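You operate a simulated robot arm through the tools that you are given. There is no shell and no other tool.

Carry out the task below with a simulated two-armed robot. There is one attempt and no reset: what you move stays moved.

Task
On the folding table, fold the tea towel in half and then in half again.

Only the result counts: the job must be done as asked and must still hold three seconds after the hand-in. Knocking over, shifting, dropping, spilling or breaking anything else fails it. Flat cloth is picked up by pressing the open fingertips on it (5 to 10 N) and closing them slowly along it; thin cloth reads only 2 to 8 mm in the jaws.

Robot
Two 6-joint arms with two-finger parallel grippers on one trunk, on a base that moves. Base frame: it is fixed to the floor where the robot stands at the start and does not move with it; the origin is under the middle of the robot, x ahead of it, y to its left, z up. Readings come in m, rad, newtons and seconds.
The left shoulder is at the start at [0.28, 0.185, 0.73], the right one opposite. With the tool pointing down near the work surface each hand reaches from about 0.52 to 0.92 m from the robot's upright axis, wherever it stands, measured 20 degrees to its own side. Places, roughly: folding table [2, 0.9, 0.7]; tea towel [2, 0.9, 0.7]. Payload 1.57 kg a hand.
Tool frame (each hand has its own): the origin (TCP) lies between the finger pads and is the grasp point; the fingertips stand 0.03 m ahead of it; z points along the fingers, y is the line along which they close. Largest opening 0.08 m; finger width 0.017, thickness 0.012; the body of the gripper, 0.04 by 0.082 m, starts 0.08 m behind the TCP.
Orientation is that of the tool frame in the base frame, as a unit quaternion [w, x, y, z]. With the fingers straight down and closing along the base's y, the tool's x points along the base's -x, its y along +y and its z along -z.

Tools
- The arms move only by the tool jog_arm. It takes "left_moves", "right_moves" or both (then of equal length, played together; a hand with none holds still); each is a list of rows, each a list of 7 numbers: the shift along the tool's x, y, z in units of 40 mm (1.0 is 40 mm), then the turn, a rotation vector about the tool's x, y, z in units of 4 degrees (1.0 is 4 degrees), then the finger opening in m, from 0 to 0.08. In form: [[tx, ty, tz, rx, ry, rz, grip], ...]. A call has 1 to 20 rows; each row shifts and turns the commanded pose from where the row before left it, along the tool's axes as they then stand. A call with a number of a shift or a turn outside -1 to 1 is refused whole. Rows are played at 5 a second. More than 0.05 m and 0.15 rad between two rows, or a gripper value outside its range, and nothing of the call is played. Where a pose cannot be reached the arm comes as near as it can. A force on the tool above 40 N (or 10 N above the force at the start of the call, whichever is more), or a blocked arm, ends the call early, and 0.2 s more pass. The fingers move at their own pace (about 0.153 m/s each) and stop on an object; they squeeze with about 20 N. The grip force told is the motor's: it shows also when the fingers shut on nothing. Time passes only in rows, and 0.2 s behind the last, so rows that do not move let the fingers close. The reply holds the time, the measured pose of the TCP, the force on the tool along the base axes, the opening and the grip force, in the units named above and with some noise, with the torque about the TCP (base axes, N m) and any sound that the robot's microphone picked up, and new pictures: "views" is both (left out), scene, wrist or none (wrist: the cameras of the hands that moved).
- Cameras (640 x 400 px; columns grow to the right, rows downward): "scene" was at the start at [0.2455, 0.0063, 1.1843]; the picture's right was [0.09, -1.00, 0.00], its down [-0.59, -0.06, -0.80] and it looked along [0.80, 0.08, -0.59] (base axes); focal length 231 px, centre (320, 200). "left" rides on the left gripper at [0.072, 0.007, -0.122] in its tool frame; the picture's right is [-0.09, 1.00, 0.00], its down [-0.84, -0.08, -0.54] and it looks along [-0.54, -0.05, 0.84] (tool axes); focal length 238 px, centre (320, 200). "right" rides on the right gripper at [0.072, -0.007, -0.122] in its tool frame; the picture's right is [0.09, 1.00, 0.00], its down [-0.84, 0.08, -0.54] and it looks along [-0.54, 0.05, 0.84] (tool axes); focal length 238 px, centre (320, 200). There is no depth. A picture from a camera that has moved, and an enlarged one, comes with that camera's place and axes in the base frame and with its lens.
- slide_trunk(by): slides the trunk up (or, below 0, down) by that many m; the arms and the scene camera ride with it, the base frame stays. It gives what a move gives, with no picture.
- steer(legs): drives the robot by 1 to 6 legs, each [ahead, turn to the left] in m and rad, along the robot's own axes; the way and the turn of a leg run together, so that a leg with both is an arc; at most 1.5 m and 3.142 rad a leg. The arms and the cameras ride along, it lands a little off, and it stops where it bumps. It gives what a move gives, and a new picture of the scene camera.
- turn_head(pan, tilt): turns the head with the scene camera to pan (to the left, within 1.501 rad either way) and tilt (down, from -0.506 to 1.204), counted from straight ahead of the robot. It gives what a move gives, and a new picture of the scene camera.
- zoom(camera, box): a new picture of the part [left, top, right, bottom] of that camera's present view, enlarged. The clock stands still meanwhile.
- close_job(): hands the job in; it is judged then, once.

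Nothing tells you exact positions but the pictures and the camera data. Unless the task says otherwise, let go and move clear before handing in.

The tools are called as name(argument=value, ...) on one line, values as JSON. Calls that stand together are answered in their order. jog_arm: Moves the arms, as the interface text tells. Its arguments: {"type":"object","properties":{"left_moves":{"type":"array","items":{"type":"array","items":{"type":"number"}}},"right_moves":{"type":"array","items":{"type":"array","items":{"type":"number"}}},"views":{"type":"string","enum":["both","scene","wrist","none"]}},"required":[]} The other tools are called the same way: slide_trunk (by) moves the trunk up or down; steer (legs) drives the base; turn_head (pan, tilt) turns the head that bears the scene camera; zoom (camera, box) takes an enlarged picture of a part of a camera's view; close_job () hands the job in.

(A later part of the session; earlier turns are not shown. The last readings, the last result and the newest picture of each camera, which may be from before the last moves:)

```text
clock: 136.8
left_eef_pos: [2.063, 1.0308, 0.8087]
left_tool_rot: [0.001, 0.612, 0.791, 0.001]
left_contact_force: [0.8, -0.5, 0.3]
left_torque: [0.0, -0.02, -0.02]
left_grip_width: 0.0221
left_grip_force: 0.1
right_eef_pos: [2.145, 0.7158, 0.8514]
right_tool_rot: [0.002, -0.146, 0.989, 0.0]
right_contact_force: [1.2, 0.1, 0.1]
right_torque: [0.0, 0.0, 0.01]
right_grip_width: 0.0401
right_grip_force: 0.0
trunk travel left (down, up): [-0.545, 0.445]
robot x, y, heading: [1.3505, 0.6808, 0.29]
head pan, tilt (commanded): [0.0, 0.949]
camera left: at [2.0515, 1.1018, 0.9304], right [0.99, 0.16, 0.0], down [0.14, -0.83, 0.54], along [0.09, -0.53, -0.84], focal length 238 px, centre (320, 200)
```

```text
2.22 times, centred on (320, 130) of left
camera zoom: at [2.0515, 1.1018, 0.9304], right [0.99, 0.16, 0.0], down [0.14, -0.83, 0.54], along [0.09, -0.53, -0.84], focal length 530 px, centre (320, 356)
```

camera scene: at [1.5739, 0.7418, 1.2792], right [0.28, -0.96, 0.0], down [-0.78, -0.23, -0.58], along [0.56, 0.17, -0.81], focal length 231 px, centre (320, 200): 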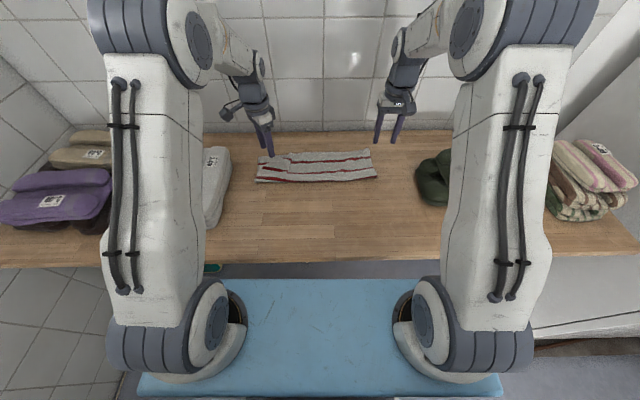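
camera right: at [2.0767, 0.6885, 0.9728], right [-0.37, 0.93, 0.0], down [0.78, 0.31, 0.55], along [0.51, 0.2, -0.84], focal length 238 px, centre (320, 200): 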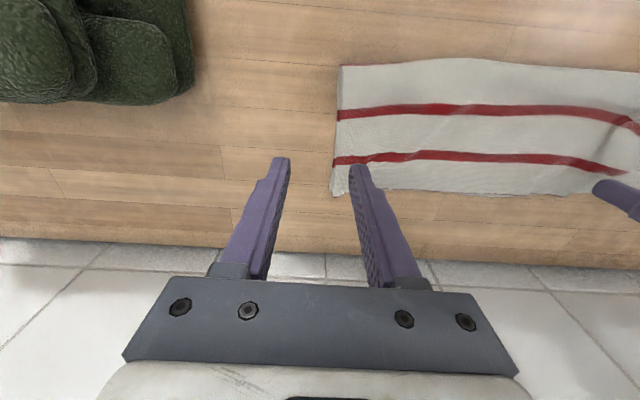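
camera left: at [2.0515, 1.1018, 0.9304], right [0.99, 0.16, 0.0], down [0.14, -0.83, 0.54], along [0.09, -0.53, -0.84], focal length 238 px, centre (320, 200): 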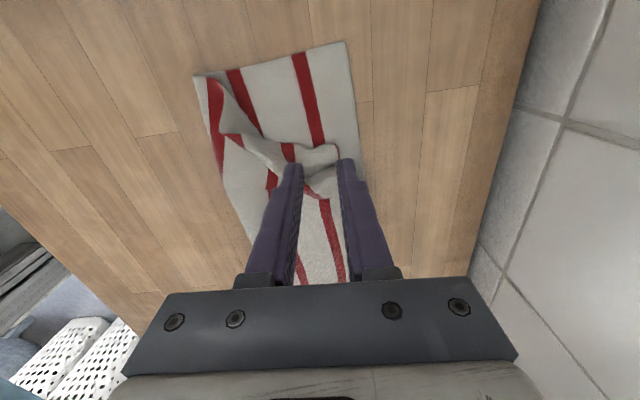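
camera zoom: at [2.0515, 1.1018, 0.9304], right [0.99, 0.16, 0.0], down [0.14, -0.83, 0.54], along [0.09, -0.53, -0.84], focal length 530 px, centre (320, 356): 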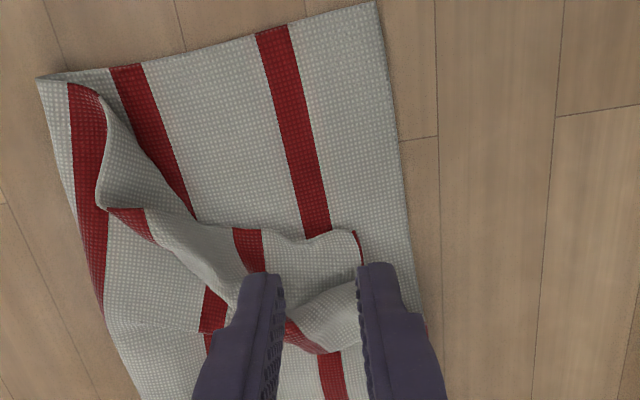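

The corner lies flat and exposed: its side edge and hem are both visible. I'll shift slightly so both fingertips sit inside the corner, then lower to light contact.

jog_arm(left_moves=[[-0.2, -0.2, 0.4, 0, 0, 0, 0.022], [0, 0, 0.4, 0, 0, 0, 0.022], [0, 0, 0.2, 0, 0, 0, 0.022], [0, 0, 0.06, 0, 0, 0, 0.022], [0, 0, 0, 0, 0, 0, 0.022]], views="wrist")

zoom(camera="left", box=[180, 40, 460, 220])

```text
clock: 138.1
left_eef_pos: [2.0571, 1.0216, 0.7666]
left_tool_rot: [0.001, 0.612, 0.791, 0.001]
left_contact_force: [0.4, -0.5, -0.4]
left_torque: [0.02, -0.02, 0.03]
left_grip_width: 0.0222
left_grip_force: 0.0
right_eef_pos: [2.1443, 0.7159, 0.8524]
right_tool_rot: [0.002, -0.145, 0.989, 0.001]
right_contact_force: [-1.1, -0.4, 0.5]
right_torque: [0.04, -0.01, -0.03]
right_grip_width: 0.0401
right_grip_force: 0.0
trunk travel left (down, up): [-0.545, 0.445]
robot x, y, heading: [1.3547, 0.6817, 0.29]
head pan, tilt (commanded): [0.0, 0.949]
camera left: at [2.0459, 1.092, 0.8883], right [0.99, 0.16, 0.0], down [0.14, -0.83, 0.54], along [0.09, -0.53, -0.84], focal length 238 px, centre (320, 200)
```

left: 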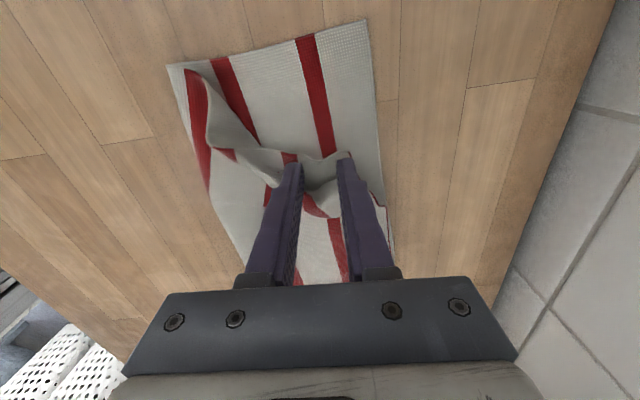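

```text
2.22 times, centred on (320, 130) of left
camera zoom: at [2.0459, 1.092, 0.8883], right [0.99, 0.16, 0.0], down [0.14, -0.83, 0.54], along [0.09, -0.53, -0.84], focal length 530 px, centre (320, 356)
```

zoom: 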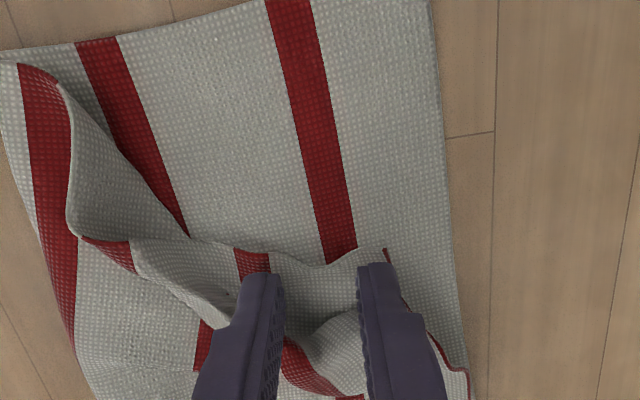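

jog_arm(left_moves=[[-0.1, -0.1, 0.06, 0, 0, 0, 0.022], [0, 0, 0.05, 0, 0, 0, 0.022], [0, 0, 0, 0, 0, 0, 0.022]], views="none")

```text
clock: 138.8
left_eef_pos: [2.0549, 1.0157, 0.7622]
left_tool_rot: [0.001, 0.611, 0.791, 0.001]
left_contact_force: [-0.2, 0.1, -0.1]
left_torque: [-0.03, -0.02, 0.0]
left_grip_width: 0.022
left_grip_force: 0.1
right_eef_pos: [2.1454, 0.7149, 0.8508]
right_tool_rot: [0.002, -0.145, 0.989, 0.0]
right_contact_force: [1.8, -0.6, -0.3]
right_torque: [0.02, -0.02, 0.0]
right_grip_width: 0.0401
right_grip_force: 0.0
trunk travel left (down, up): [-0.545, 0.445]
robot x, y, heading: [1.3506, 0.6761, 0.285]
head pan, tilt (commanded): [0.0, 0.949]
```

jog_arm(left_moves=[[0, 0, 0.03, 0, 0, 0, 0.022], [0, 0, 0, 0, 0, 0, 0.022]], views="none")

```text
clock: 139.4
left_eef_pos: [2.0544, 1.0157, 0.761]
left_tool_rot: [0.002, 0.611, 0.791, 0.002]
left_contact_force: [0.2, -0.3, 1.3]
left_torque: [-0.03, 0.04, 0.03]
left_grip_width: 0.0217
left_grip_force: 0.1
right_eef_pos: [2.1455, 0.7155, 0.8513]
right_tool_rot: [0.002, -0.145, 0.989, 0.001]
right_contact_force: [-0.6, 0.8, -0.1]
right_torque: [-0.01, 0.01, -0.02]
right_grip_width: 0.0401
right_grip_force: 0.0
trunk travel left (down, up): [-0.545, 0.445]
robot x, y, heading: [1.3548, 0.6747, 0.291]
head pan, tilt (commanded): [0.0, 0.949]
```

Light contact (about 1 N). I'll add a trace more pressure and close slowly, watching whether one or two layers are gathered.

jog_arm(left_moves=[[0, 0, 0.01, 0, 0, 0, 0.022], [0, 0, 0, 0, 0, 0, 0.02], [0, 0, 0, 0, 0, 0, 0.018], [0, 0, 0, 0, 0, 0, 0.016], [0, 0, 0, 0, 0, 0, 0.014], [0, 0, 0, 0, 0, 0, 0.012], [0, 0, 0, 0, 0, 0, 0.01], [0, 0, 0, 0, 0, 0, 0.008], [0, 0, 0, 0, 0, 0, 0.006], [0, 0, 0, 0, 0, 0, 0.004], [0, 0, 0, 0, 0, 0, 0.002], [0, 0, 0, 0, 0, 0, 0.0], [0, 0, 0, 0, 0, 0, 0.0]], views="wrist")

zoom(camera="left", box=[180, 40, 460, 220])

```text
clock: 142.2
left_eef_pos: [2.0562, 1.0177, 0.7613]
left_tool_rot: [0.001, 0.612, 0.791, 0.001]
left_contact_force: [0.0, -0.2, -0.7]
left_torque: [0.04, -0.01, -0.03]
left_grip_width: 0.0023
left_grip_force: 19.9
right_eef_pos: [2.1448, 0.716, 0.851]
right_tool_rot: [0.002, -0.145, 0.989, 0.0]
right_contact_force: [0.0, -0.4, -0.1]
right_torque: [0.0, 0.0, 0.01]
right_grip_width: 0.0402
right_grip_force: 0.1
trunk travel left (down, up): [-0.545, 0.445]
robot x, y, heading: [1.3524, 0.6778, 0.289]
head pan, tilt (commanded): [0.0, 0.949]
camera left: at [2.0433, 1.0872, 0.8826], right [0.99, 0.16, 0.0], down [0.14, -0.83, 0.54], along [0.09, -0.53, -0.84], focal length 238 px, centre (320, 200)
```

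left: 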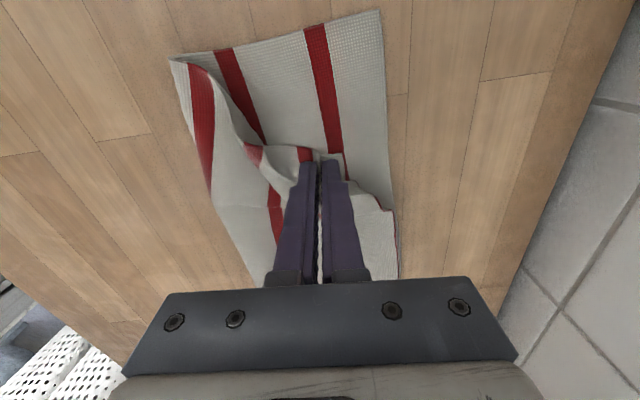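

```text
2.22 times, centred on (320, 130) of left
camera zoom: at [2.0433, 1.0872, 0.8826], right [0.99, 0.16, 0.0], down [0.14, -0.83, 0.54], along [0.09, -0.53, -0.84], focal length 530 px, centre (320, 356)
```

zoom: 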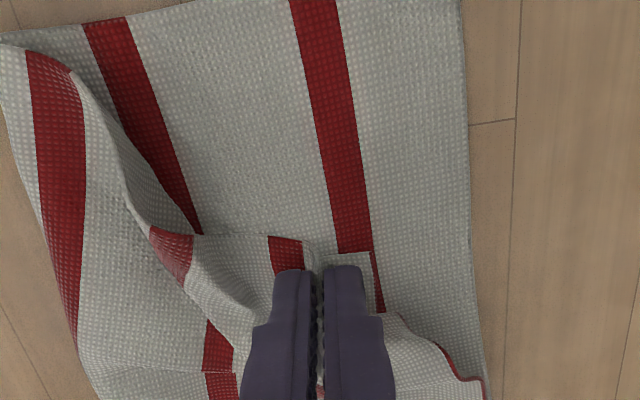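

Only the top layer's corner is held (2.3 mm). I'll lift it about 1.5 cm and draw it out toward the lower layer's far-left corner.

jog_arm(left_moves=[[0, 0, -0.4, 0, 0, 0, 0.0], [0.36, 0.08, 0, 0, 0, 0, 0.0], [0.36, 0.08, 0, 0, 0, 0, 0.0], [0.36, 0.08, 0, 0, 0, 0, 0.0], [0.36, 0.08, 0, 0, 0, 0, 0.0], [0.36, 0.08, 0, 0, 0, 0, 0.0], [0, 0, 0, 0, 0, 0, 0.0]], views="wrist")

zoom(camera="left", box=[180, 40, 460, 220])

zoom(camera="scene", box=[240, 125, 340, 190])

```text
clock: 143.8
left_eef_pos: [2.0516, 1.0902, 0.7764]
left_tool_rot: [0.001, 0.612, 0.791, 0.0]
left_contact_force: [0.1, -0.5, 0.5]
left_torque: [0.01, 0.02, -0.01]
left_grip_width: 0.0024
left_grip_force: 20.2
right_eef_pos: [2.1459, 0.7155, 0.8514]
right_tool_rot: [0.002, -0.146, 0.989, 0.001]
right_contact_force: [-0.3, -0.1, 1.2]
right_torque: [0.02, 0.0, -0.01]
right_grip_width: 0.0398
right_grip_force: 0.2
trunk travel left (down, up): [-0.545, 0.445]
robot x, y, heading: [1.3532, 0.6796, 0.289]
head pan, tilt (commanded): [0.0, 0.949]
camera left: at [2.0402, 1.1614, 0.8982], right [0.99, 0.16, 0.0], down [0.14, -0.83, 0.54], along [0.09, -0.53, -0.84], focal length 238 px, centre (320, 200)
```

left: 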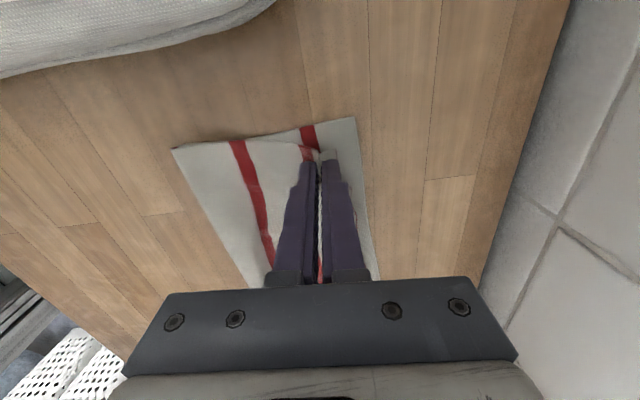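

```text
2.22 times, centred on (320, 130) of left
camera zoom: at [2.0402, 1.1614, 0.8982], right [0.99, 0.16, 0.0], down [0.14, -0.83, 0.54], along [0.09, -0.53, -0.84], focal length 530 px, centre (320, 356)
```

zoom: 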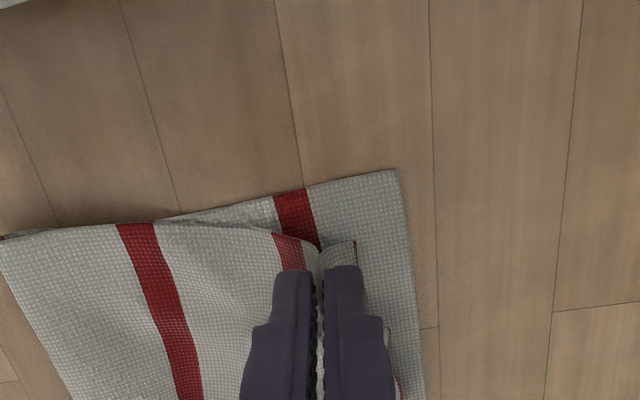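

```text
6.15 times, centred on (290, 158) of scene
camera zoom: at [1.5739, 0.7418, 1.2792], right [0.28, -0.96, 0.0], down [-0.78, -0.23, -0.58], along [0.56, 0.17, -0.81], focal length 1420 px, centre (505, 462)
```

zoom: 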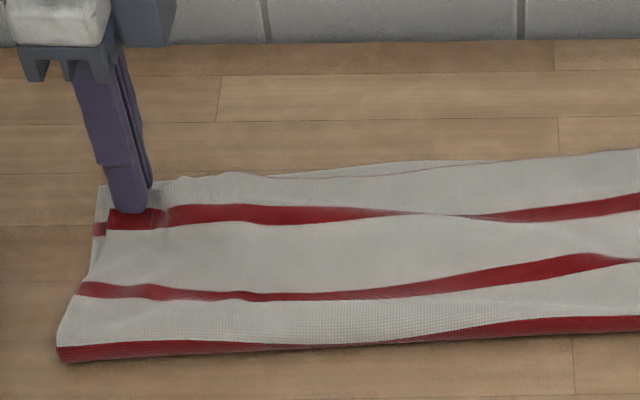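

The left corner is nearly home: about 1.5 cm from the lower layer's corner, and the top layer is spread out smoothly. I'll nudge it the rest of the way, set it down and release with a small spread.

jog_arm(left_moves=[[0.2, 0.15, 0.1, 0, 0, 0, 0.0], [0.1, 0.1, 0.15, 0, 0, 0, 0.0], [0, 0, 0.08, 0, 0, 0, 0.0], [0, 0, 0.03, 0, 0, 0, 0.002], [0, 0.05, 0, 0, 0, 0, 0.006], [0, 0.05, 0, 0, 0, 0, 0.01], [0, 0.05, 0, 0, 0, 0, 0.014], [0, 0.05, 0, 0, 0, 0, 0.018], [0, 0.05, 0, 0, 0, 0, 0.022], [0, 0, -0.2, 0, 0, 0, 0.022], [0, 0, -0.6, 0, 0, 0, 0.022], [0.3, 0, -0.8, 0, 0, 0, 0.022]], views="wrist")

zoom(camera="scene", box=[220, 110, 430, 230])

zoom(camera="left", box=[180, 80, 460, 260])

```text
clock: 146.4
left_eef_pos: [2.0647, 1.1182, 0.8266]
left_tool_rot: [0.001, 0.611, 0.792, 0.001]
left_contact_force: [0.0, -0.3, 0.8]
left_torque: [0.01, -0.01, 0.0]
left_grip_width: 0.0223
left_grip_force: 0.0
right_eef_pos: [2.1444, 0.7159, 0.8516]
right_tool_rot: [0.002, -0.145, 0.989, -0.001]
right_contact_force: [-0.1, -0.4, 0.2]
right_torque: [0.01, 0.04, 0.0]
right_grip_width: 0.04
right_grip_force: 0.1
trunk travel left (down, up): [-0.545, 0.445]
robot x, y, heading: [1.3513, 0.6792, 0.289]
head pan, tilt (commanded): [0.0, 0.949]
camera left: at [2.0534, 1.1889, 0.9479], right [0.99, 0.16, 0.0], down [0.14, -0.83, 0.54], along [0.09, -0.53, -0.84], focal length 238 px, centre (320, 200)
```

left: 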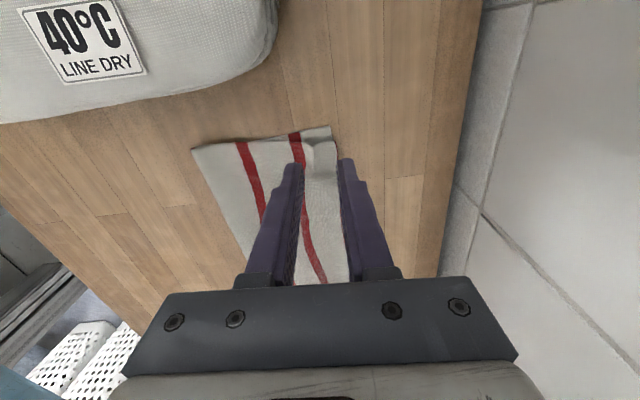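

```text
3.05 times, centred on (325, 170) of scene
camera zoom: at [1.5741, 0.7418, 1.2791], right [0.28, -0.96, 0.0], down [-0.78, -0.23, -0.58], along [0.56, 0.17, -0.81], focal length 703 px, centre (305, 291)
```

zoom: 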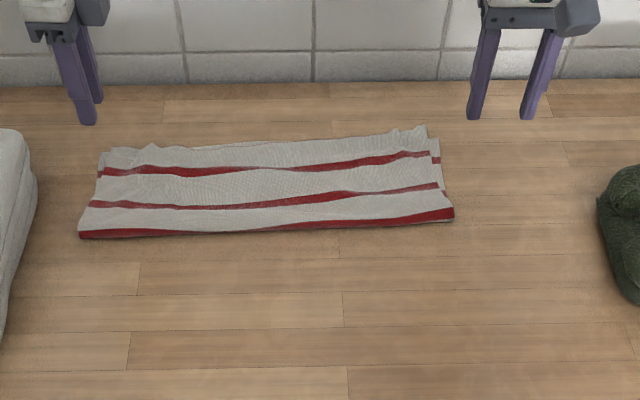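

```text
2.22 times, centred on (320, 170) of left
camera zoom: at [2.0534, 1.1889, 0.9479], right [0.99, 0.16, 0.0], down [0.14, -0.83, 0.54], along [0.09, -0.53, -0.84], focal length 530 px, centre (320, 267)
```

zoom: 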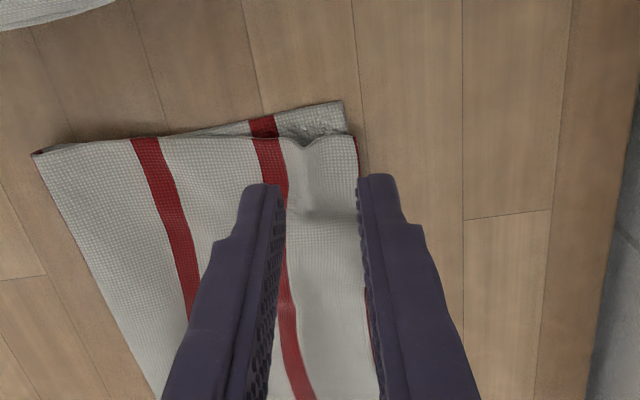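

The first fold is now well aligned: a strip about 0.38 × 0.135 m with the fold at the middle stripe and all edges matching. For the second fold I'll take the right end with the left hand and fold it over onto the left end. First I clear the right arm out of the way and turn the left gripper back.

jog_arm(left_moves=[[0.0, 0, -0.6, 0, 0, -1, 0.03], [0, 0, -0.6, 0, 0, -1, 0.03], [0, 0, -0.4, 0, 0, -1, 0.03], [0, 0, 0, 0, 0, -1, 0.03], [0, 0, 0, 0, 0, -1, 0.03], [0, 0, 0, 0, 0, -1, 0.03], [0, 0, 0, 0, 0, -1, 0.03], [0, 0, 0, 0, 0, -1, 0.03], [0, 0, 0, 0, 0, -1, 0.03], [0, 0, 0, 0, 0, -1, 0.03], [0, 0, 0, 0, 0, -1, 0.03], [0, 0, 0, 0, 0, -1, 0.03]], right_moves=[[0, 0, -0.8, 0, 0, 0, 0.04], [0, 0, -0.8, 0, 0, 0, 0.04], [0.6, -0.4, -0.4, 0, 0, 0, 0.04], [0.7, -0.4, 0, 0, 0, 0, 0.04], [0.7, -0.4, 0, 0, 0, 0, 0.04], [0.7, -0.4, 0, 0, 0, 0, 0.04], [0.7, -0.4, 0, 0, 0, 0, 0.04], [0.7, -0.4, 0, 0, 0, 0, 0.04], [0.7, -0.4, 0, 0, 0, 0, 0.04], [0, 0, 0, 0, 0, 0, 0.04], [0, 0, 0, 0, 0, 0, 0.04], [0, 0, 0, 0, 0, 0, 0.04]], views="none")

jog_arm(left_moves=[[0.0, 0, 0, 0, 0, -1, 0.032], [0, 0, 0, 0, 0, -1, 0.032], [0, 0, 0, 0, 0, -1, 0.032], [0, 0, 0, 0, 0, -1, 0.032], [0, 0, 0, 0, 0, -1, 0.032], [0, 0, 0, 0, 0, -1, 0.032], [0, 0, 0, 0, 0, -1, 0.032], [0, 0, 0, 0, 0, -1, 0.032], [0, 0, 0, 0, 0, -1, 0.032], [0, 0, 0, 0, 0, -1, 0.032], [0, 0, 0, 0, 0, -1, 0.032], [0, 0, 0, 0, 0, -1, 0.032]], views="both")

```text
clock: 149.1
left_eef_pos: [2.0653, 1.1186, 0.8903]
left_tool_rot: [0.0, 0.236, 0.972, 0.0]
left_contact_force: [-0.5, -0.2, -0.6]
left_torque: [-0.02, -0.01, 0.0]
left_grip_width: 0.03
left_grip_force: 0.0
right_eef_pos: [1.9934, 0.553, 0.9308]
right_tool_rot: [0.002, -0.146, 0.989, 0.001]
right_contact_force: [-0.2, -0.7, -0.4]
right_torque: [0.01, -0.04, -0.03]
right_grip_width: 0.0401
right_grip_force: 0.0
trunk travel left (down, up): [-0.545, 0.445]
robot x, y, heading: [1.349, 0.6764, 0.289]
head pan, tilt (commanded): [0.0, 0.949]
```

```text
clock: 151.7
left_eef_pos: [2.0647, 1.1183, 0.8902]
left_tool_rot: [0.001, -0.18, 0.984, 0.001]
left_contact_force: [0.2, 0.3, 0.0]
left_torque: [0.01, 0.01, -0.01]
left_grip_width: 0.032
left_grip_force: 0.0
right_eef_pos: [1.993, 0.5535, 0.9314]
right_tool_rot: [0.002, -0.146, 0.989, 0.0]
right_contact_force: [-0.2, -0.2, -0.9]
right_torque: [-0.01, 0.02, 0.03]
right_grip_width: 0.04
right_grip_force: 0.0
trunk travel left (down, up): [-0.545, 0.445]
robot x, y, heading: [1.3546, 0.6759, 0.293]
head pan, tilt (commanded): [0.0, 0.949]
camera scene: at [1.5739, 0.7418, 1.2792], right [0.28, -0.96, 0.0], down [-0.78, -0.23, -0.58], along [0.56, 0.17, -0.81], focal length 231 px, centre (320, 200)
camera left: at [1.9953, 1.0986, 1.0118], right [-0.27, 0.96, 0.0], down [0.81, 0.22, 0.54], along [0.52, 0.15, -0.84], focal length 238 px, centre (320, 200)
```

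scene: 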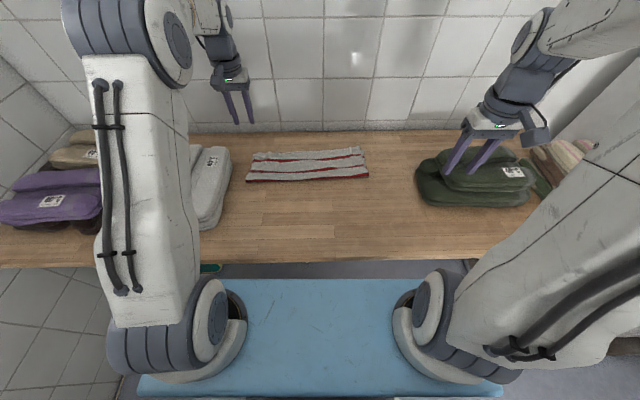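
left: 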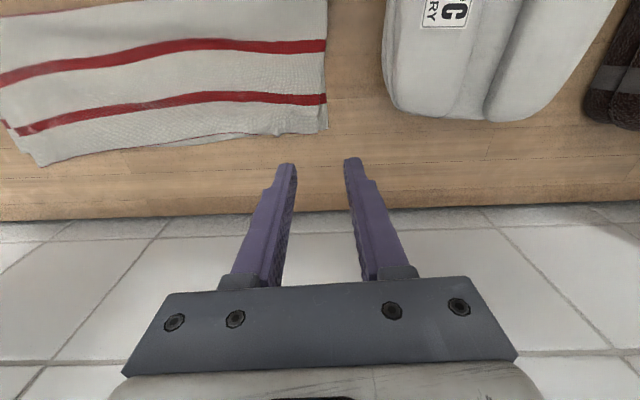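

Both arms are placed well: the left gripper is aligned with the strip. I'll move the left hand low across to the right end of the strip.

jog_arm(left_moves=[[0.133, -0.881, 0, 0, 0, 0, 0.032], [0.133, -0.881, 0.3, 0, 0, 0, 0.032], [0.133, -0.881, 0.6, 0, 0, 0, 0.032], [0.133, -0.881, 0.6, 0, 0, 0, 0.032], [0.133, -0.881, 0, 0, 0, 0, 0.032], [0.133, -0.881, 0, 0, 0, 0, 0.032], [0.133, -0.881, 0, 0, 0, 0, 0.032], [0.133, -0.881, 0, 0, 0, 0, 0.032], [0.133, -0.881, 0, 0, 0, 0, 0.032], [0.133, -0.881, 0, 0, 0, 0, 0.032], [0, 0, 0.6, 0, 0, 0, 0.032], [0, 0, 0.3, 0, 0, 0, 0.032], [0, 0, 0, 0, 0, 0, 0.032]], views="both")

zoom(camera="left", box=[180, 40, 460, 220])

```text
clock: 154.4
left_eef_pos: [2.1392, 0.7692, 0.7939]
left_tool_rot: [0.002, -0.18, 0.984, 0.0]
left_contact_force: [0.6, 0.7, -0.5]
left_torque: [-0.02, 0.01, -0.01]
left_grip_width: 0.0321
left_grip_force: 0.1
right_eef_pos: [1.9931, 0.5528, 0.9299]
right_tool_rot: [0.002, -0.145, 0.989, 0.0]
right_contact_force: [-0.3, -0.1, 0.4]
right_torque: [-0.04, -0.01, 0.05]
right_grip_width: 0.0399
right_grip_force: 0.0
trunk travel left (down, up): [-0.545, 0.445]
robot x, y, heading: [1.3511, 0.6742, 0.289]
head pan, tilt (commanded): [0.0, 0.949]
camera scene: at [1.5739, 0.7417, 1.2791], right [0.28, -0.96, 0.0], down [-0.78, -0.23, -0.58], along [0.56, 0.17, -0.81], focal length 231 px, centre (320, 200)
camera left: at [2.0704, 0.75, 0.9145], right [-0.27, 0.96, 0.0], down [0.81, 0.22, 0.54], along [0.52, 0.14, -0.84], focal length 238 px, centre (320, 200)
```

scene: 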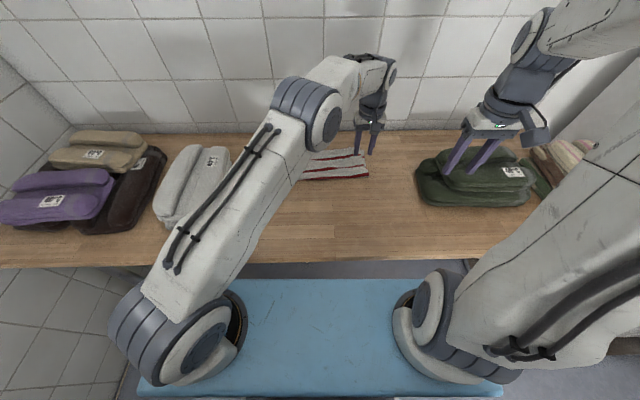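
left: 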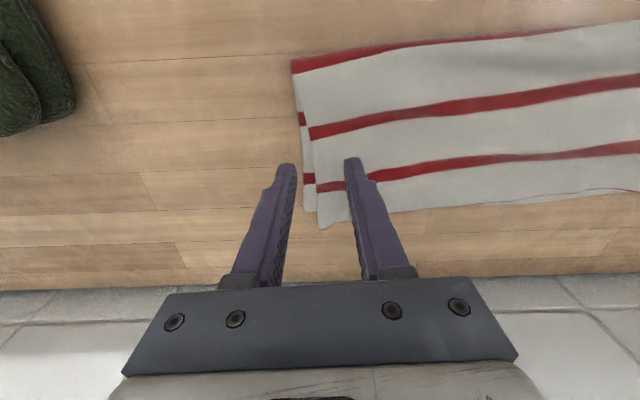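

```text
2.22 times, centred on (320, 130) of left
camera zoom: at [2.0704, 0.75, 0.9145], right [-0.27, 0.96, 0.0], down [0.81, 0.22, 0.54], along [0.52, 0.14, -0.84], focal length 530 px, centre (320, 356)
```

zoom: 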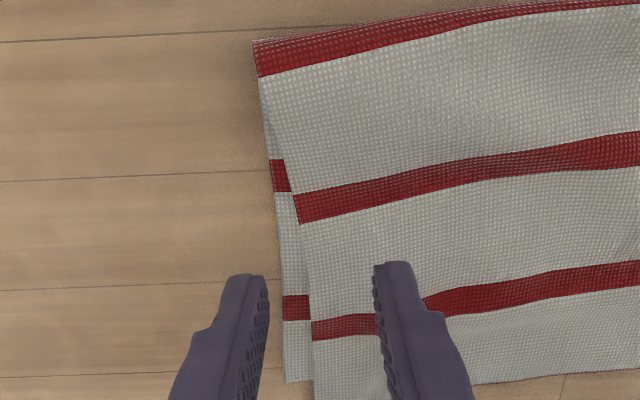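

The left hand is centred on the right end of the strip; the lower layer's edge sticks out about 8 mm beyond the top's. To catch both layers I'll tilt the gripper 3° so the outer finger touches the bare table just outside the edge while the inner finger rests on the cloth.

jog_arm(left_moves=[[0, -0.12, 0.2, -0.75, 0, 0, 0.036], [0, 0, 0.4, 0, 0, 0, 0.036], [0, 0, 0.15, 0, 0, 0, 0.036], [0, 0, 0, 0, 0, 0, 0.036]], views="wrist")

zoom(camera="left", box=[180, 40, 460, 220])

```text
clock: 155.4
left_eef_pos: [2.1414, 0.7671, 0.7636]
left_tool_rot: [-0.003, -0.179, 0.983, 0.026]
left_contact_force: [-0.6, 0.0, -0.4]
left_torque: [0.01, -0.01, 0.03]
left_grip_width: 0.0361
left_grip_force: 0.0
right_eef_pos: [1.9933, 0.5526, 0.9294]
right_tool_rot: [0.003, -0.146, 0.989, 0.0]
right_contact_force: [-0.1, 0.3, -0.2]
right_torque: [-0.01, 0.03, -0.01]
right_grip_width: 0.0398
right_grip_force: 0.0
trunk travel left (down, up): [-0.545, 0.445]
robot x, y, heading: [1.3534, 0.6772, 0.287]
head pan, tilt (commanded): [0.0, 0.949]
camera left: at [2.0741, 0.7415, 0.8854], right [-0.26, 0.96, 0.05], down [0.82, 0.2, 0.54], along [0.51, 0.19, -0.84], focal length 238 px, centre (320, 200)
```

left: 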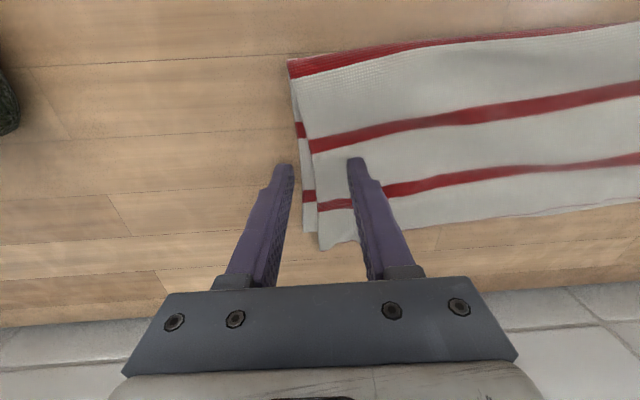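

```text
2.22 times, centred on (320, 130) of left
camera zoom: at [2.0741, 0.7415, 0.8854], right [-0.26, 0.96, 0.05], down [0.82, 0.2, 0.54], along [0.51, 0.19, -0.84], focal length 530 px, centre (320, 356)
```

zoom: 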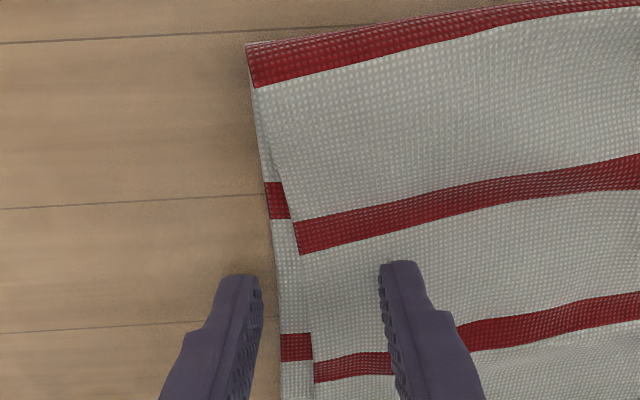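

jog_arm(left_moves=[[0, 0, 0.1, 0, 0, 0, 0.036], [0, 0, 0, 0, 0, 0, 0.036]], views="none")

```text
clock: 156.1
left_eef_pos: [2.1418, 0.767, 0.7599]
left_tool_rot: [-0.003, -0.18, 0.983, 0.026]
left_contact_force: [0.3, -0.6, -0.2]
left_torque: [0.01, 0.0, 0.01]
left_grip_width: 0.0362
left_grip_force: 0.0
right_eef_pos: [1.9923, 0.5527, 0.9317]
right_tool_rot: [0.002, -0.145, 0.989, 0.0]
right_contact_force: [0.4, 0.6, 0.3]
right_torque: [0.01, -0.01, 0.03]
right_grip_width: 0.0397
right_grip_force: 0.0
trunk travel left (down, up): [-0.545, 0.445]
robot x, y, heading: [1.3546, 0.6768, 0.286]
head pan, tilt (commanded): [0.0, 0.949]
```

jog_arm(left_moves=[[0, 0, 0.04, 0, 0, 0, 0.036], [0, 0, 0, 0, 0, 0, 0.036]], views="none")

```text
clock: 156.7
left_eef_pos: [2.1425, 0.7671, 0.7588]
left_tool_rot: [-0.003, -0.179, 0.983, 0.025]
left_contact_force: [-0.9, 0.3, 6.7]
left_torque: [-0.15, -0.04, -0.01]
left_grip_width: 0.0355
left_grip_force: 0.2
right_eef_pos: [1.9925, 0.5532, 0.9307]
right_tool_rot: [0.003, -0.145, 0.989, 0.0]
right_contact_force: [0.4, 0.0, -0.7]
right_torque: [0.04, 0.01, -0.04]
right_grip_width: 0.04
right_grip_force: 0.1
trunk travel left (down, up): [-0.545, 0.445]
robot x, y, heading: [1.3543, 0.6778, 0.288]
head pan, tilt (commanded): [0.0, 0.949]
```

The outer finger presses the table with about 7 N. Now I'll close slowly, letting the outer finger sweep in under the edge while the inner finger holds its place.

jog_arm(left_moves=[[0, 0.0325, 0, 0, 0, 0, 0.0334], [0, 0.0325, 0, 0, 0, 0, 0.0308], [0, 0.0325, 0, 0, 0, 0, 0.0282], [0, 0.0325, 0, 0, 0, 0, 0.0256], [0, 0.0325, 0, 0, 0, 0, 0.023], [0, 0.0325, 0, 0, 0, 0, 0.0204], [0, 0.0325, 0, 0, 0, 0, 0.0178], [0, 0.0325, 0, 0, 0, 0, 0.0152], [0, 0.0325, 0, 0, 0, 0, 0.0126], [0, 0.0325, 0, 0, 0, 0, 0.01], [0, 0.0325, 0, 0, 0, 0, 0.0074], [0, 0.0325, 0, 0, 0, 0, 0.0048], [0, 0.0325, 0, 0, 0, 0, 0.0022], [0, 0, 0, 0, 0, 0, 0.0], [0, 0, 0, 0, 0, 0, 0.0], [0, 0, 0, 0, 0, 0, 0.0]], views="wrist")

zoom(camera="left", box=[180, 40, 460, 220])

```text
clock: 160.1
left_eef_pos: [2.1353, 0.784, 0.759]
left_tool_rot: [-0.002, -0.179, 0.984, 0.026]
left_contact_force: [-0.8, -0.8, 3.4]
left_torque: [-0.04, 0.03, -0.02]
left_grip_width: 0.0029
left_grip_force: 19.6
right_eef_pos: [1.9925, 0.5532, 0.9319]
right_tool_rot: [0.003, -0.146, 0.989, 0.001]
right_contact_force: [-0.7, 0.5, 0.0]
right_torque: [0.03, 0.01, 0.0]
right_grip_width: 0.0399
right_grip_force: 0.1
trunk travel left (down, up): [-0.545, 0.445]
robot x, y, heading: [1.3535, 0.6781, 0.288]
head pan, tilt (commanded): [0.0, 0.949]
camera left: at [2.0675, 0.7574, 0.8812], right [-0.26, 0.96, 0.05], down [0.82, 0.2, 0.54], along [0.51, 0.19, -0.84], focal length 238 px, centre (320, 200)
```

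left: 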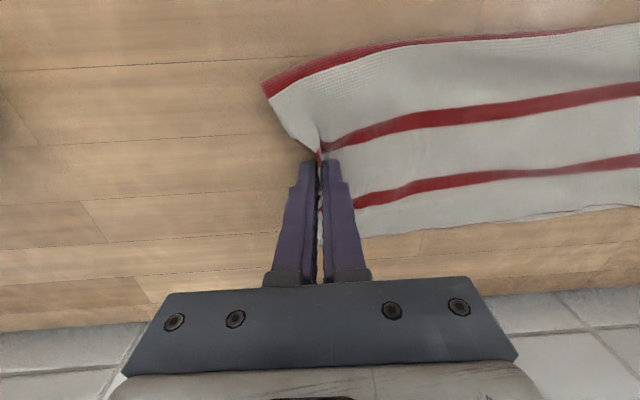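

```text
2.22 times, centred on (320, 130) of left
camera zoom: at [2.0675, 0.7574, 0.8812], right [-0.26, 0.96, 0.05], down [0.82, 0.2, 0.54], along [0.51, 0.19, -0.84], focal length 530 px, centre (320, 356)
```

zoom: 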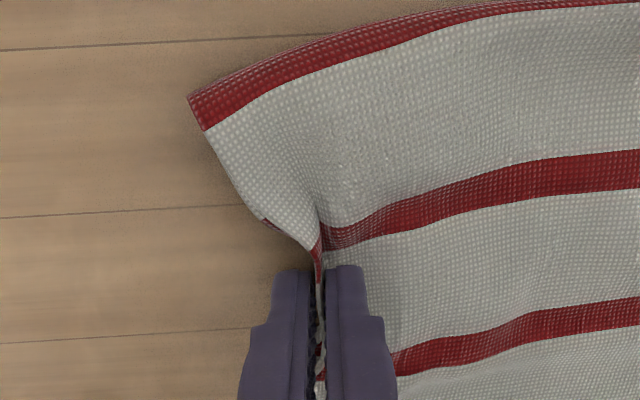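

The edge is gathered (2.9 mm). I'll lift a few centimetres to see whether both layers come up.

jog_arm(left_moves=[[0, 0.05, -0.4, 0, 0, 0, 0.0], [0, 0.1, -0.4, 0, 0, 0, 0.0], [0, 0.15, -0.3, 0, 0, 0, 0.0], [0, 0, 0, 0, 0, 0, 0.0]], views="wrist")

zoom(camera="scene", box=[290, 120, 400, 190])

zoom(camera="left", box=[180, 40, 460, 220])

zoom(camera="right", box=[320, 0, 640, 200])

```text
clock: 161.1
left_eef_pos: [2.1316, 0.7918, 0.8041]
left_tool_rot: [-0.004, -0.18, 0.983, 0.026]
left_contact_force: [-0.4, 0.3, -0.5]
left_torque: [0.01, 0.02, 0.03]
left_grip_width: 0.0029
left_grip_force: 20.6
right_eef_pos: [1.9924, 0.5532, 0.9308]
right_tool_rot: [0.002, -0.146, 0.989, 0.001]
right_contact_force: [-0.8, -0.4, -0.1]
right_torque: [-0.01, 0.01, 0.0]
right_grip_width: 0.0399
right_grip_force: 0.0
trunk travel left (down, up): [-0.545, 0.445]
robot x, y, heading: [1.3524, 0.6806, 0.288]
head pan, tilt (commanded): [0.0, 0.949]
camera left: at [2.0644, 0.7663, 0.9257], right [-0.26, 0.96, 0.05], down [0.82, 0.2, 0.54], along [0.51, 0.19, -0.84], focal length 238 px, centre (320, 200)
```

left: 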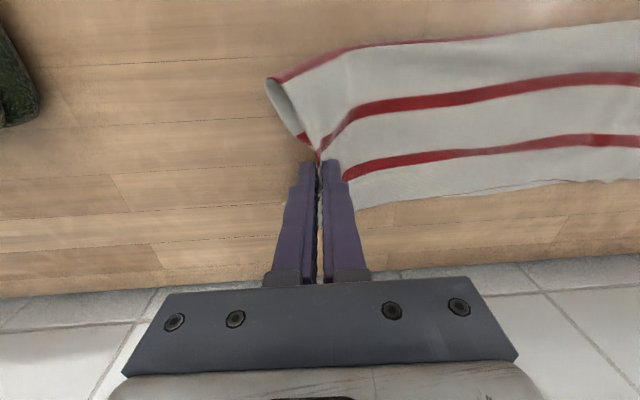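

```text
5.71 times, centred on (345, 155) of scene
camera zoom: at [1.5739, 0.7417, 1.2792], right [0.28, -0.96, 0.0], down [-0.78, -0.23, -0.58], along [0.56, 0.17, -0.81], focal length 1319 px, centre (177, 457)
```

zoom: 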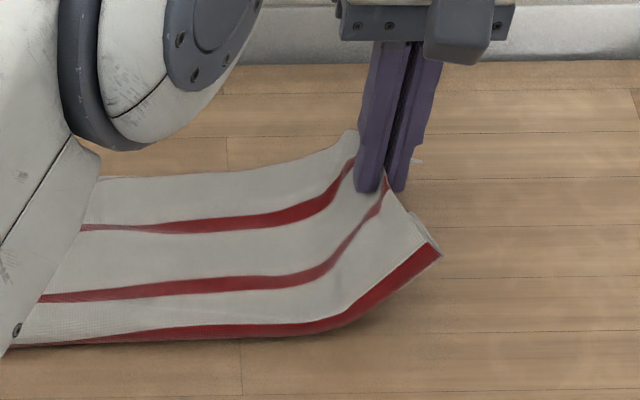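

```text
2.22 times, centred on (320, 130) of left
camera zoom: at [2.0644, 0.7663, 0.9257], right [-0.26, 0.96, 0.05], down [0.82, 0.2, 0.54], along [0.51, 0.19, -0.84], focal length 530 px, centre (320, 356)
```

zoom: 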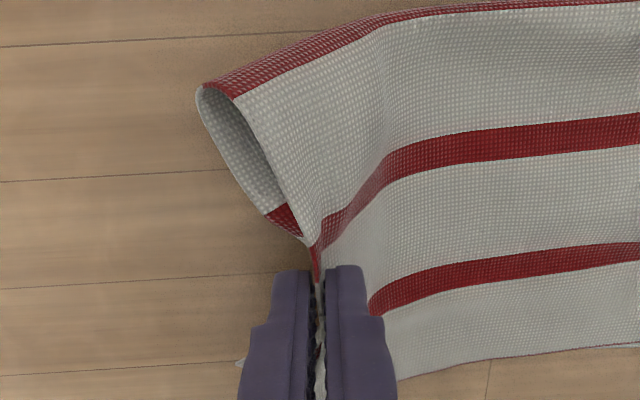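

```text
2.00 times, centred on (480, 100) of right
camera zoom: at [1.9245, 0.5255, 1.0522], right [-0.37, 0.93, 0.0], down [0.78, 0.31, 0.55], along [0.51, 0.2, -0.84], focal length 477 px, centre (0, 400)
```

zoom: 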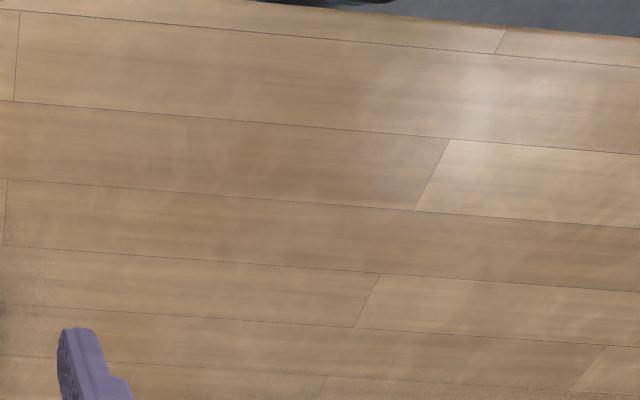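

Both layers are held. I'll carry the right end over to the left on a low arc, gradually leaning the gripper so the edge won't curl, and stop partway to check.

jog_arm(left_moves=[[0, 0.444, -0.352, 0.357, 0, 0, 0.0], [0, 0.51, -0.361, 0.357, 0, 0, 0.0], [0, 0.625, -0.25, 0.357, 0, 0, 0.0], [0, 0.621, -0.189, 0.357, 0, 0, 0.0], [0, 0.621, -0.104, 0.357, 0, 0, 0.0], [0, 0.623, -0.045, 0.357, 0, 0, 0.0], [0, 0.627, -0.011, 0.357, 0, 0, 0.0], [0, 0.636, 0.048, 0.357, 0, 0, 0.0], [0, 0.648, 0.107, 0.357, 0, 0, 0.0], [0, 0, 0, 0, 0, 0, 0.0]], views="both")

zoom(camera="scene", box=[220, 110, 430, 230])

```text
clock: 163.2
left_eef_pos: [2.0568, 0.9895, 0.8381]
left_tool_rot: [0.016, -0.178, 0.98, -0.084]
left_contact_force: [-0.7, 0.4, -0.3]
left_torque: [-0.01, 0.05, 0.02]
left_grip_width: 0.0029
left_grip_force: 20.1
right_eef_pos: [1.9924, 0.554, 0.9309]
right_tool_rot: [0.001, -0.146, 0.989, 0.001]
right_contact_force: [1.3, -1.4, 0.2]
right_torque: [0.02, 0.03, -0.02]
right_grip_width: 0.0399
right_grip_force: 0.1
trunk travel left (down, up): [-0.545, 0.445]
robot x, y, heading: [1.3527, 0.6753, 0.286]
head pan, tilt (commanded): [0.0, 0.949]
camera scene: at [1.5739, 0.7418, 1.2792], right [0.28, -0.96, 0.0], down [-0.78, -0.23, -0.58], along [0.56, 0.17, -0.81], focal length 231 px, centre (320, 200)
camera left: at [1.9795, 0.9894, 0.9572], right [-0.26, 0.95, -0.17], down [0.78, 0.31, 0.55], along [0.58, 0.01, -0.82], focal length 238 px, centre (320, 200)
```

scene: 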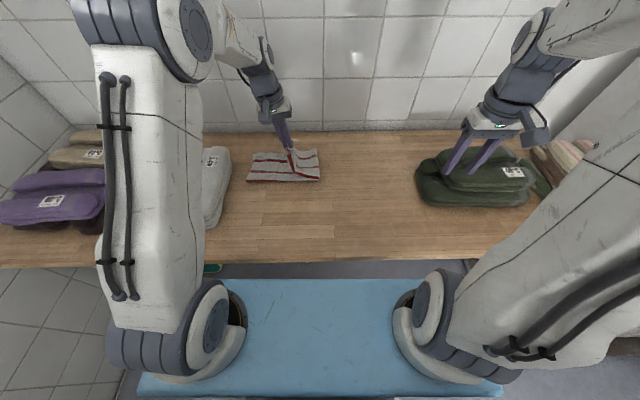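
left: 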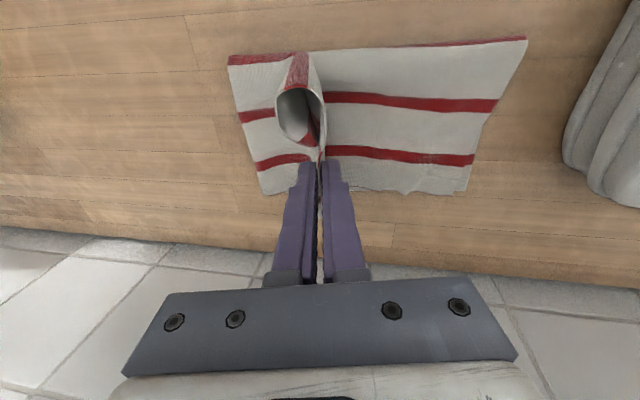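

```text
3.05 times, centred on (325, 170) of scene
camera zoom: at [1.5739, 0.7418, 1.2792], right [0.28, -0.96, 0.0], down [-0.78, -0.23, -0.58], along [0.56, 0.17, -0.81], focal length 703 px, centre (305, 291)
```

zoom: 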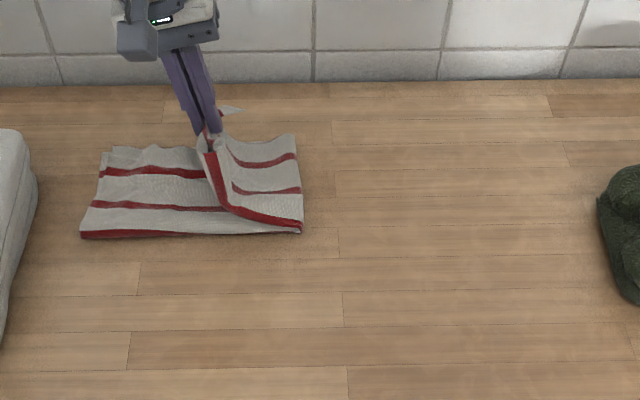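

The end is over the left half now, with the fold forming near Y≈0.01 (target about 0.035). I'll continue toward the left end, staying at a moderate height.

jog_arm(left_moves=[[0, 0.659, 0.139, 0.357, 0, 0, 0.0], [0, 0.662, 0.123, 0.357, 0, 0, 0.0], [0, 0.532, 0.085, 0.357, 0, 0, 0.0], [0, 0.528, 0.048, 0.357, 0, 0, 0.0], [0, 0.261, 0.005, 0.357, 0, 0, 0.0], [0, 0, 0, 0, 0, 0, 0.0]], views="both")

zoom(camera="scene", box=[220, 110, 430, 230])

```text
clock: 164.7
left_eef_pos: [2.0228, 1.0844, 0.8011]
left_tool_rot: [0.027, -0.176, 0.973, -0.144]
left_contact_force: [0.0, 0.3, 0.1]
left_torque: [0.0, 0.04, -0.03]
left_grip_width: 0.0029
left_grip_force: 20.2
right_eef_pos: [1.9919, 0.5524, 0.9311]
right_tool_rot: [0.002, -0.145, 0.989, 0.0]
right_contact_force: [-0.5, 0.1, -0.3]
right_torque: [-0.02, -0.02, 0.01]
right_grip_width: 0.0398
right_grip_force: 0.1
trunk travel left (down, up): [-0.545, 0.445]
robot x, y, heading: [1.3524, 0.6793, 0.291]
head pan, tilt (commanded): [0.0, 0.949]
camera scene: at [1.5739, 0.7418, 1.2792], right [0.28, -0.96, 0.0], down [-0.78, -0.23, -0.58], along [0.56, 0.17, -0.81], focal length 231 px, centre (320, 200)
camera left: at [1.94, 1.0977, 0.9156], right [-0.25, 0.92, -0.29], down [0.75, 0.37, 0.54], along [0.61, -0.08, -0.79], focal length 238 px, centre (320, 200)
```

scene: 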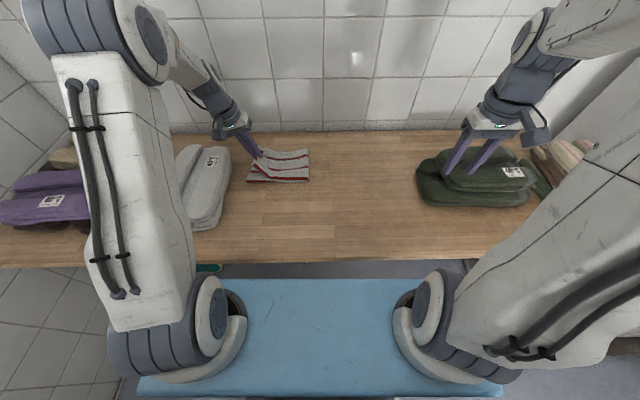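
left: 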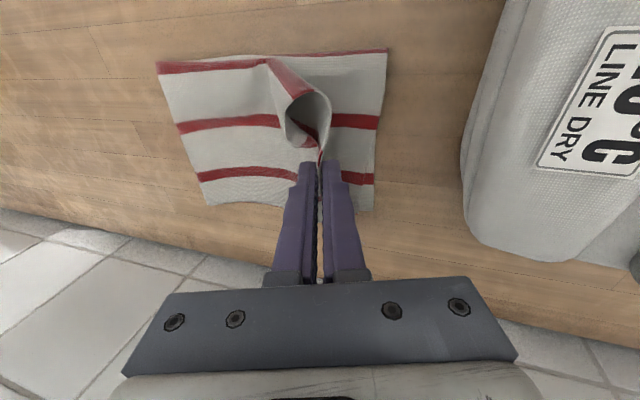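

```text
3.05 times, centred on (325, 170) of scene
camera zoom: at [1.5739, 0.7418, 1.2792], right [0.28, -0.96, 0.0], down [-0.78, -0.23, -0.58], along [0.56, 0.17, -0.81], focal length 703 px, centre (305, 291)
```

zoom: 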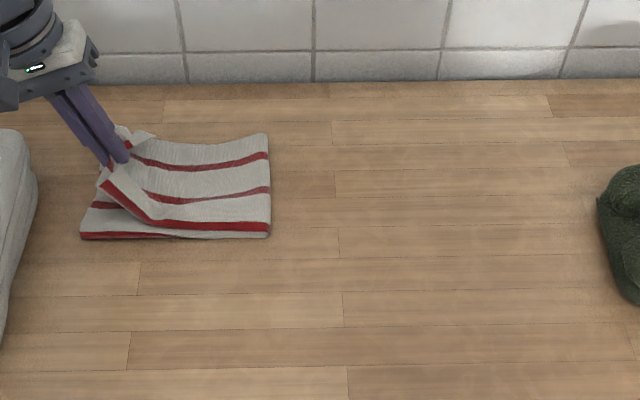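

The fold line is now right in the middle (Y≈0.037). I'll pull the edge about a centimetre farther, lower to about 2.5 cm, and release so it drops outward onto the left end.

jog_arm(left_moves=[[0, 0.2165, 0.195, 0, 0, 0, 0.0], [0, 0.2165, 0.195, 0, 0, 0, 0.0], [0, 0, 0, 0, 0, 0, 0.0]], views="wrist")

zoom(camera="scene", box=[230, 125, 330, 190])

zoom(camera="left", box=[140, 30, 480, 240])

```text
clock: 165.4
left_eef_pos: [2.0184, 1.0953, 0.7813]
left_tool_rot: [0.028, -0.177, 0.973, -0.145]
left_contact_force: [0.8, 0.4, 0.3]
left_torque: [0.0, -0.03, 0.01]
left_grip_width: 0.003
left_grip_force: 19.9
right_eef_pos: [1.9935, 0.5522, 0.9305]
right_tool_rot: [0.001, -0.145, 0.989, 0.0]
right_contact_force: [-0.4, -0.5, 0.5]
right_torque: [0.0, -0.01, -0.01]
right_grip_width: 0.0398
right_grip_force: 0.0
trunk travel left (down, up): [-0.545, 0.445]
robot x, y, heading: [1.3516, 0.6762, 0.29]
head pan, tilt (commanded): [0.0, 0.949]
camera left: at [1.9357, 1.1086, 0.8957], right [-0.25, 0.92, -0.29], down [0.75, 0.37, 0.54], along [0.61, -0.08, -0.79], focal length 238 px, centre (320, 200)
```

left: 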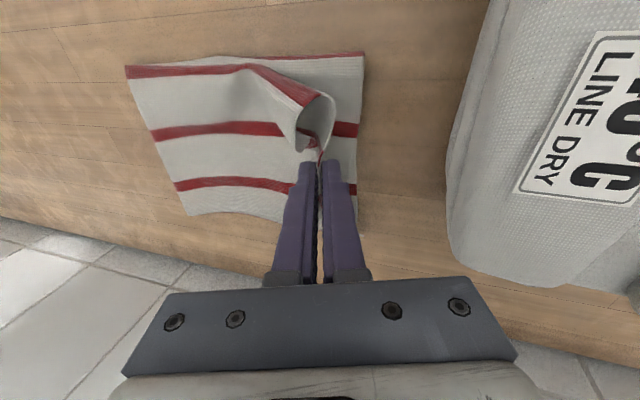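

```text
6.15 times, centred on (280, 158) of scene
camera zoom: at [1.5739, 0.7418, 1.2792], right [0.28, -0.96, 0.0], down [-0.78, -0.23, -0.58], along [0.56, 0.17, -0.81], focal length 1420 px, centre (566, 462)
```

zoom: 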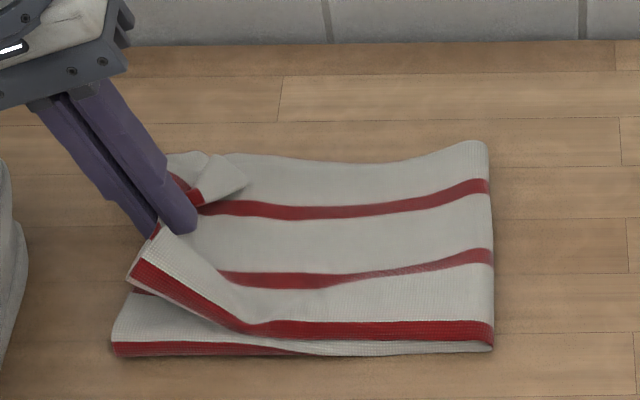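

```text
1.88 times, centred on (310, 135) of left
camera zoom: at [1.9357, 1.1086, 0.8957], right [-0.25, 0.92, -0.29], down [0.75, 0.37, 0.54], along [0.61, -0.08, -0.79], focal length 449 px, centre (339, 322)
```

zoom: 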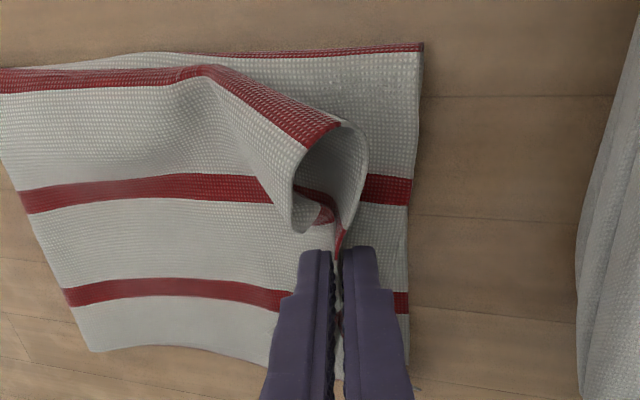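

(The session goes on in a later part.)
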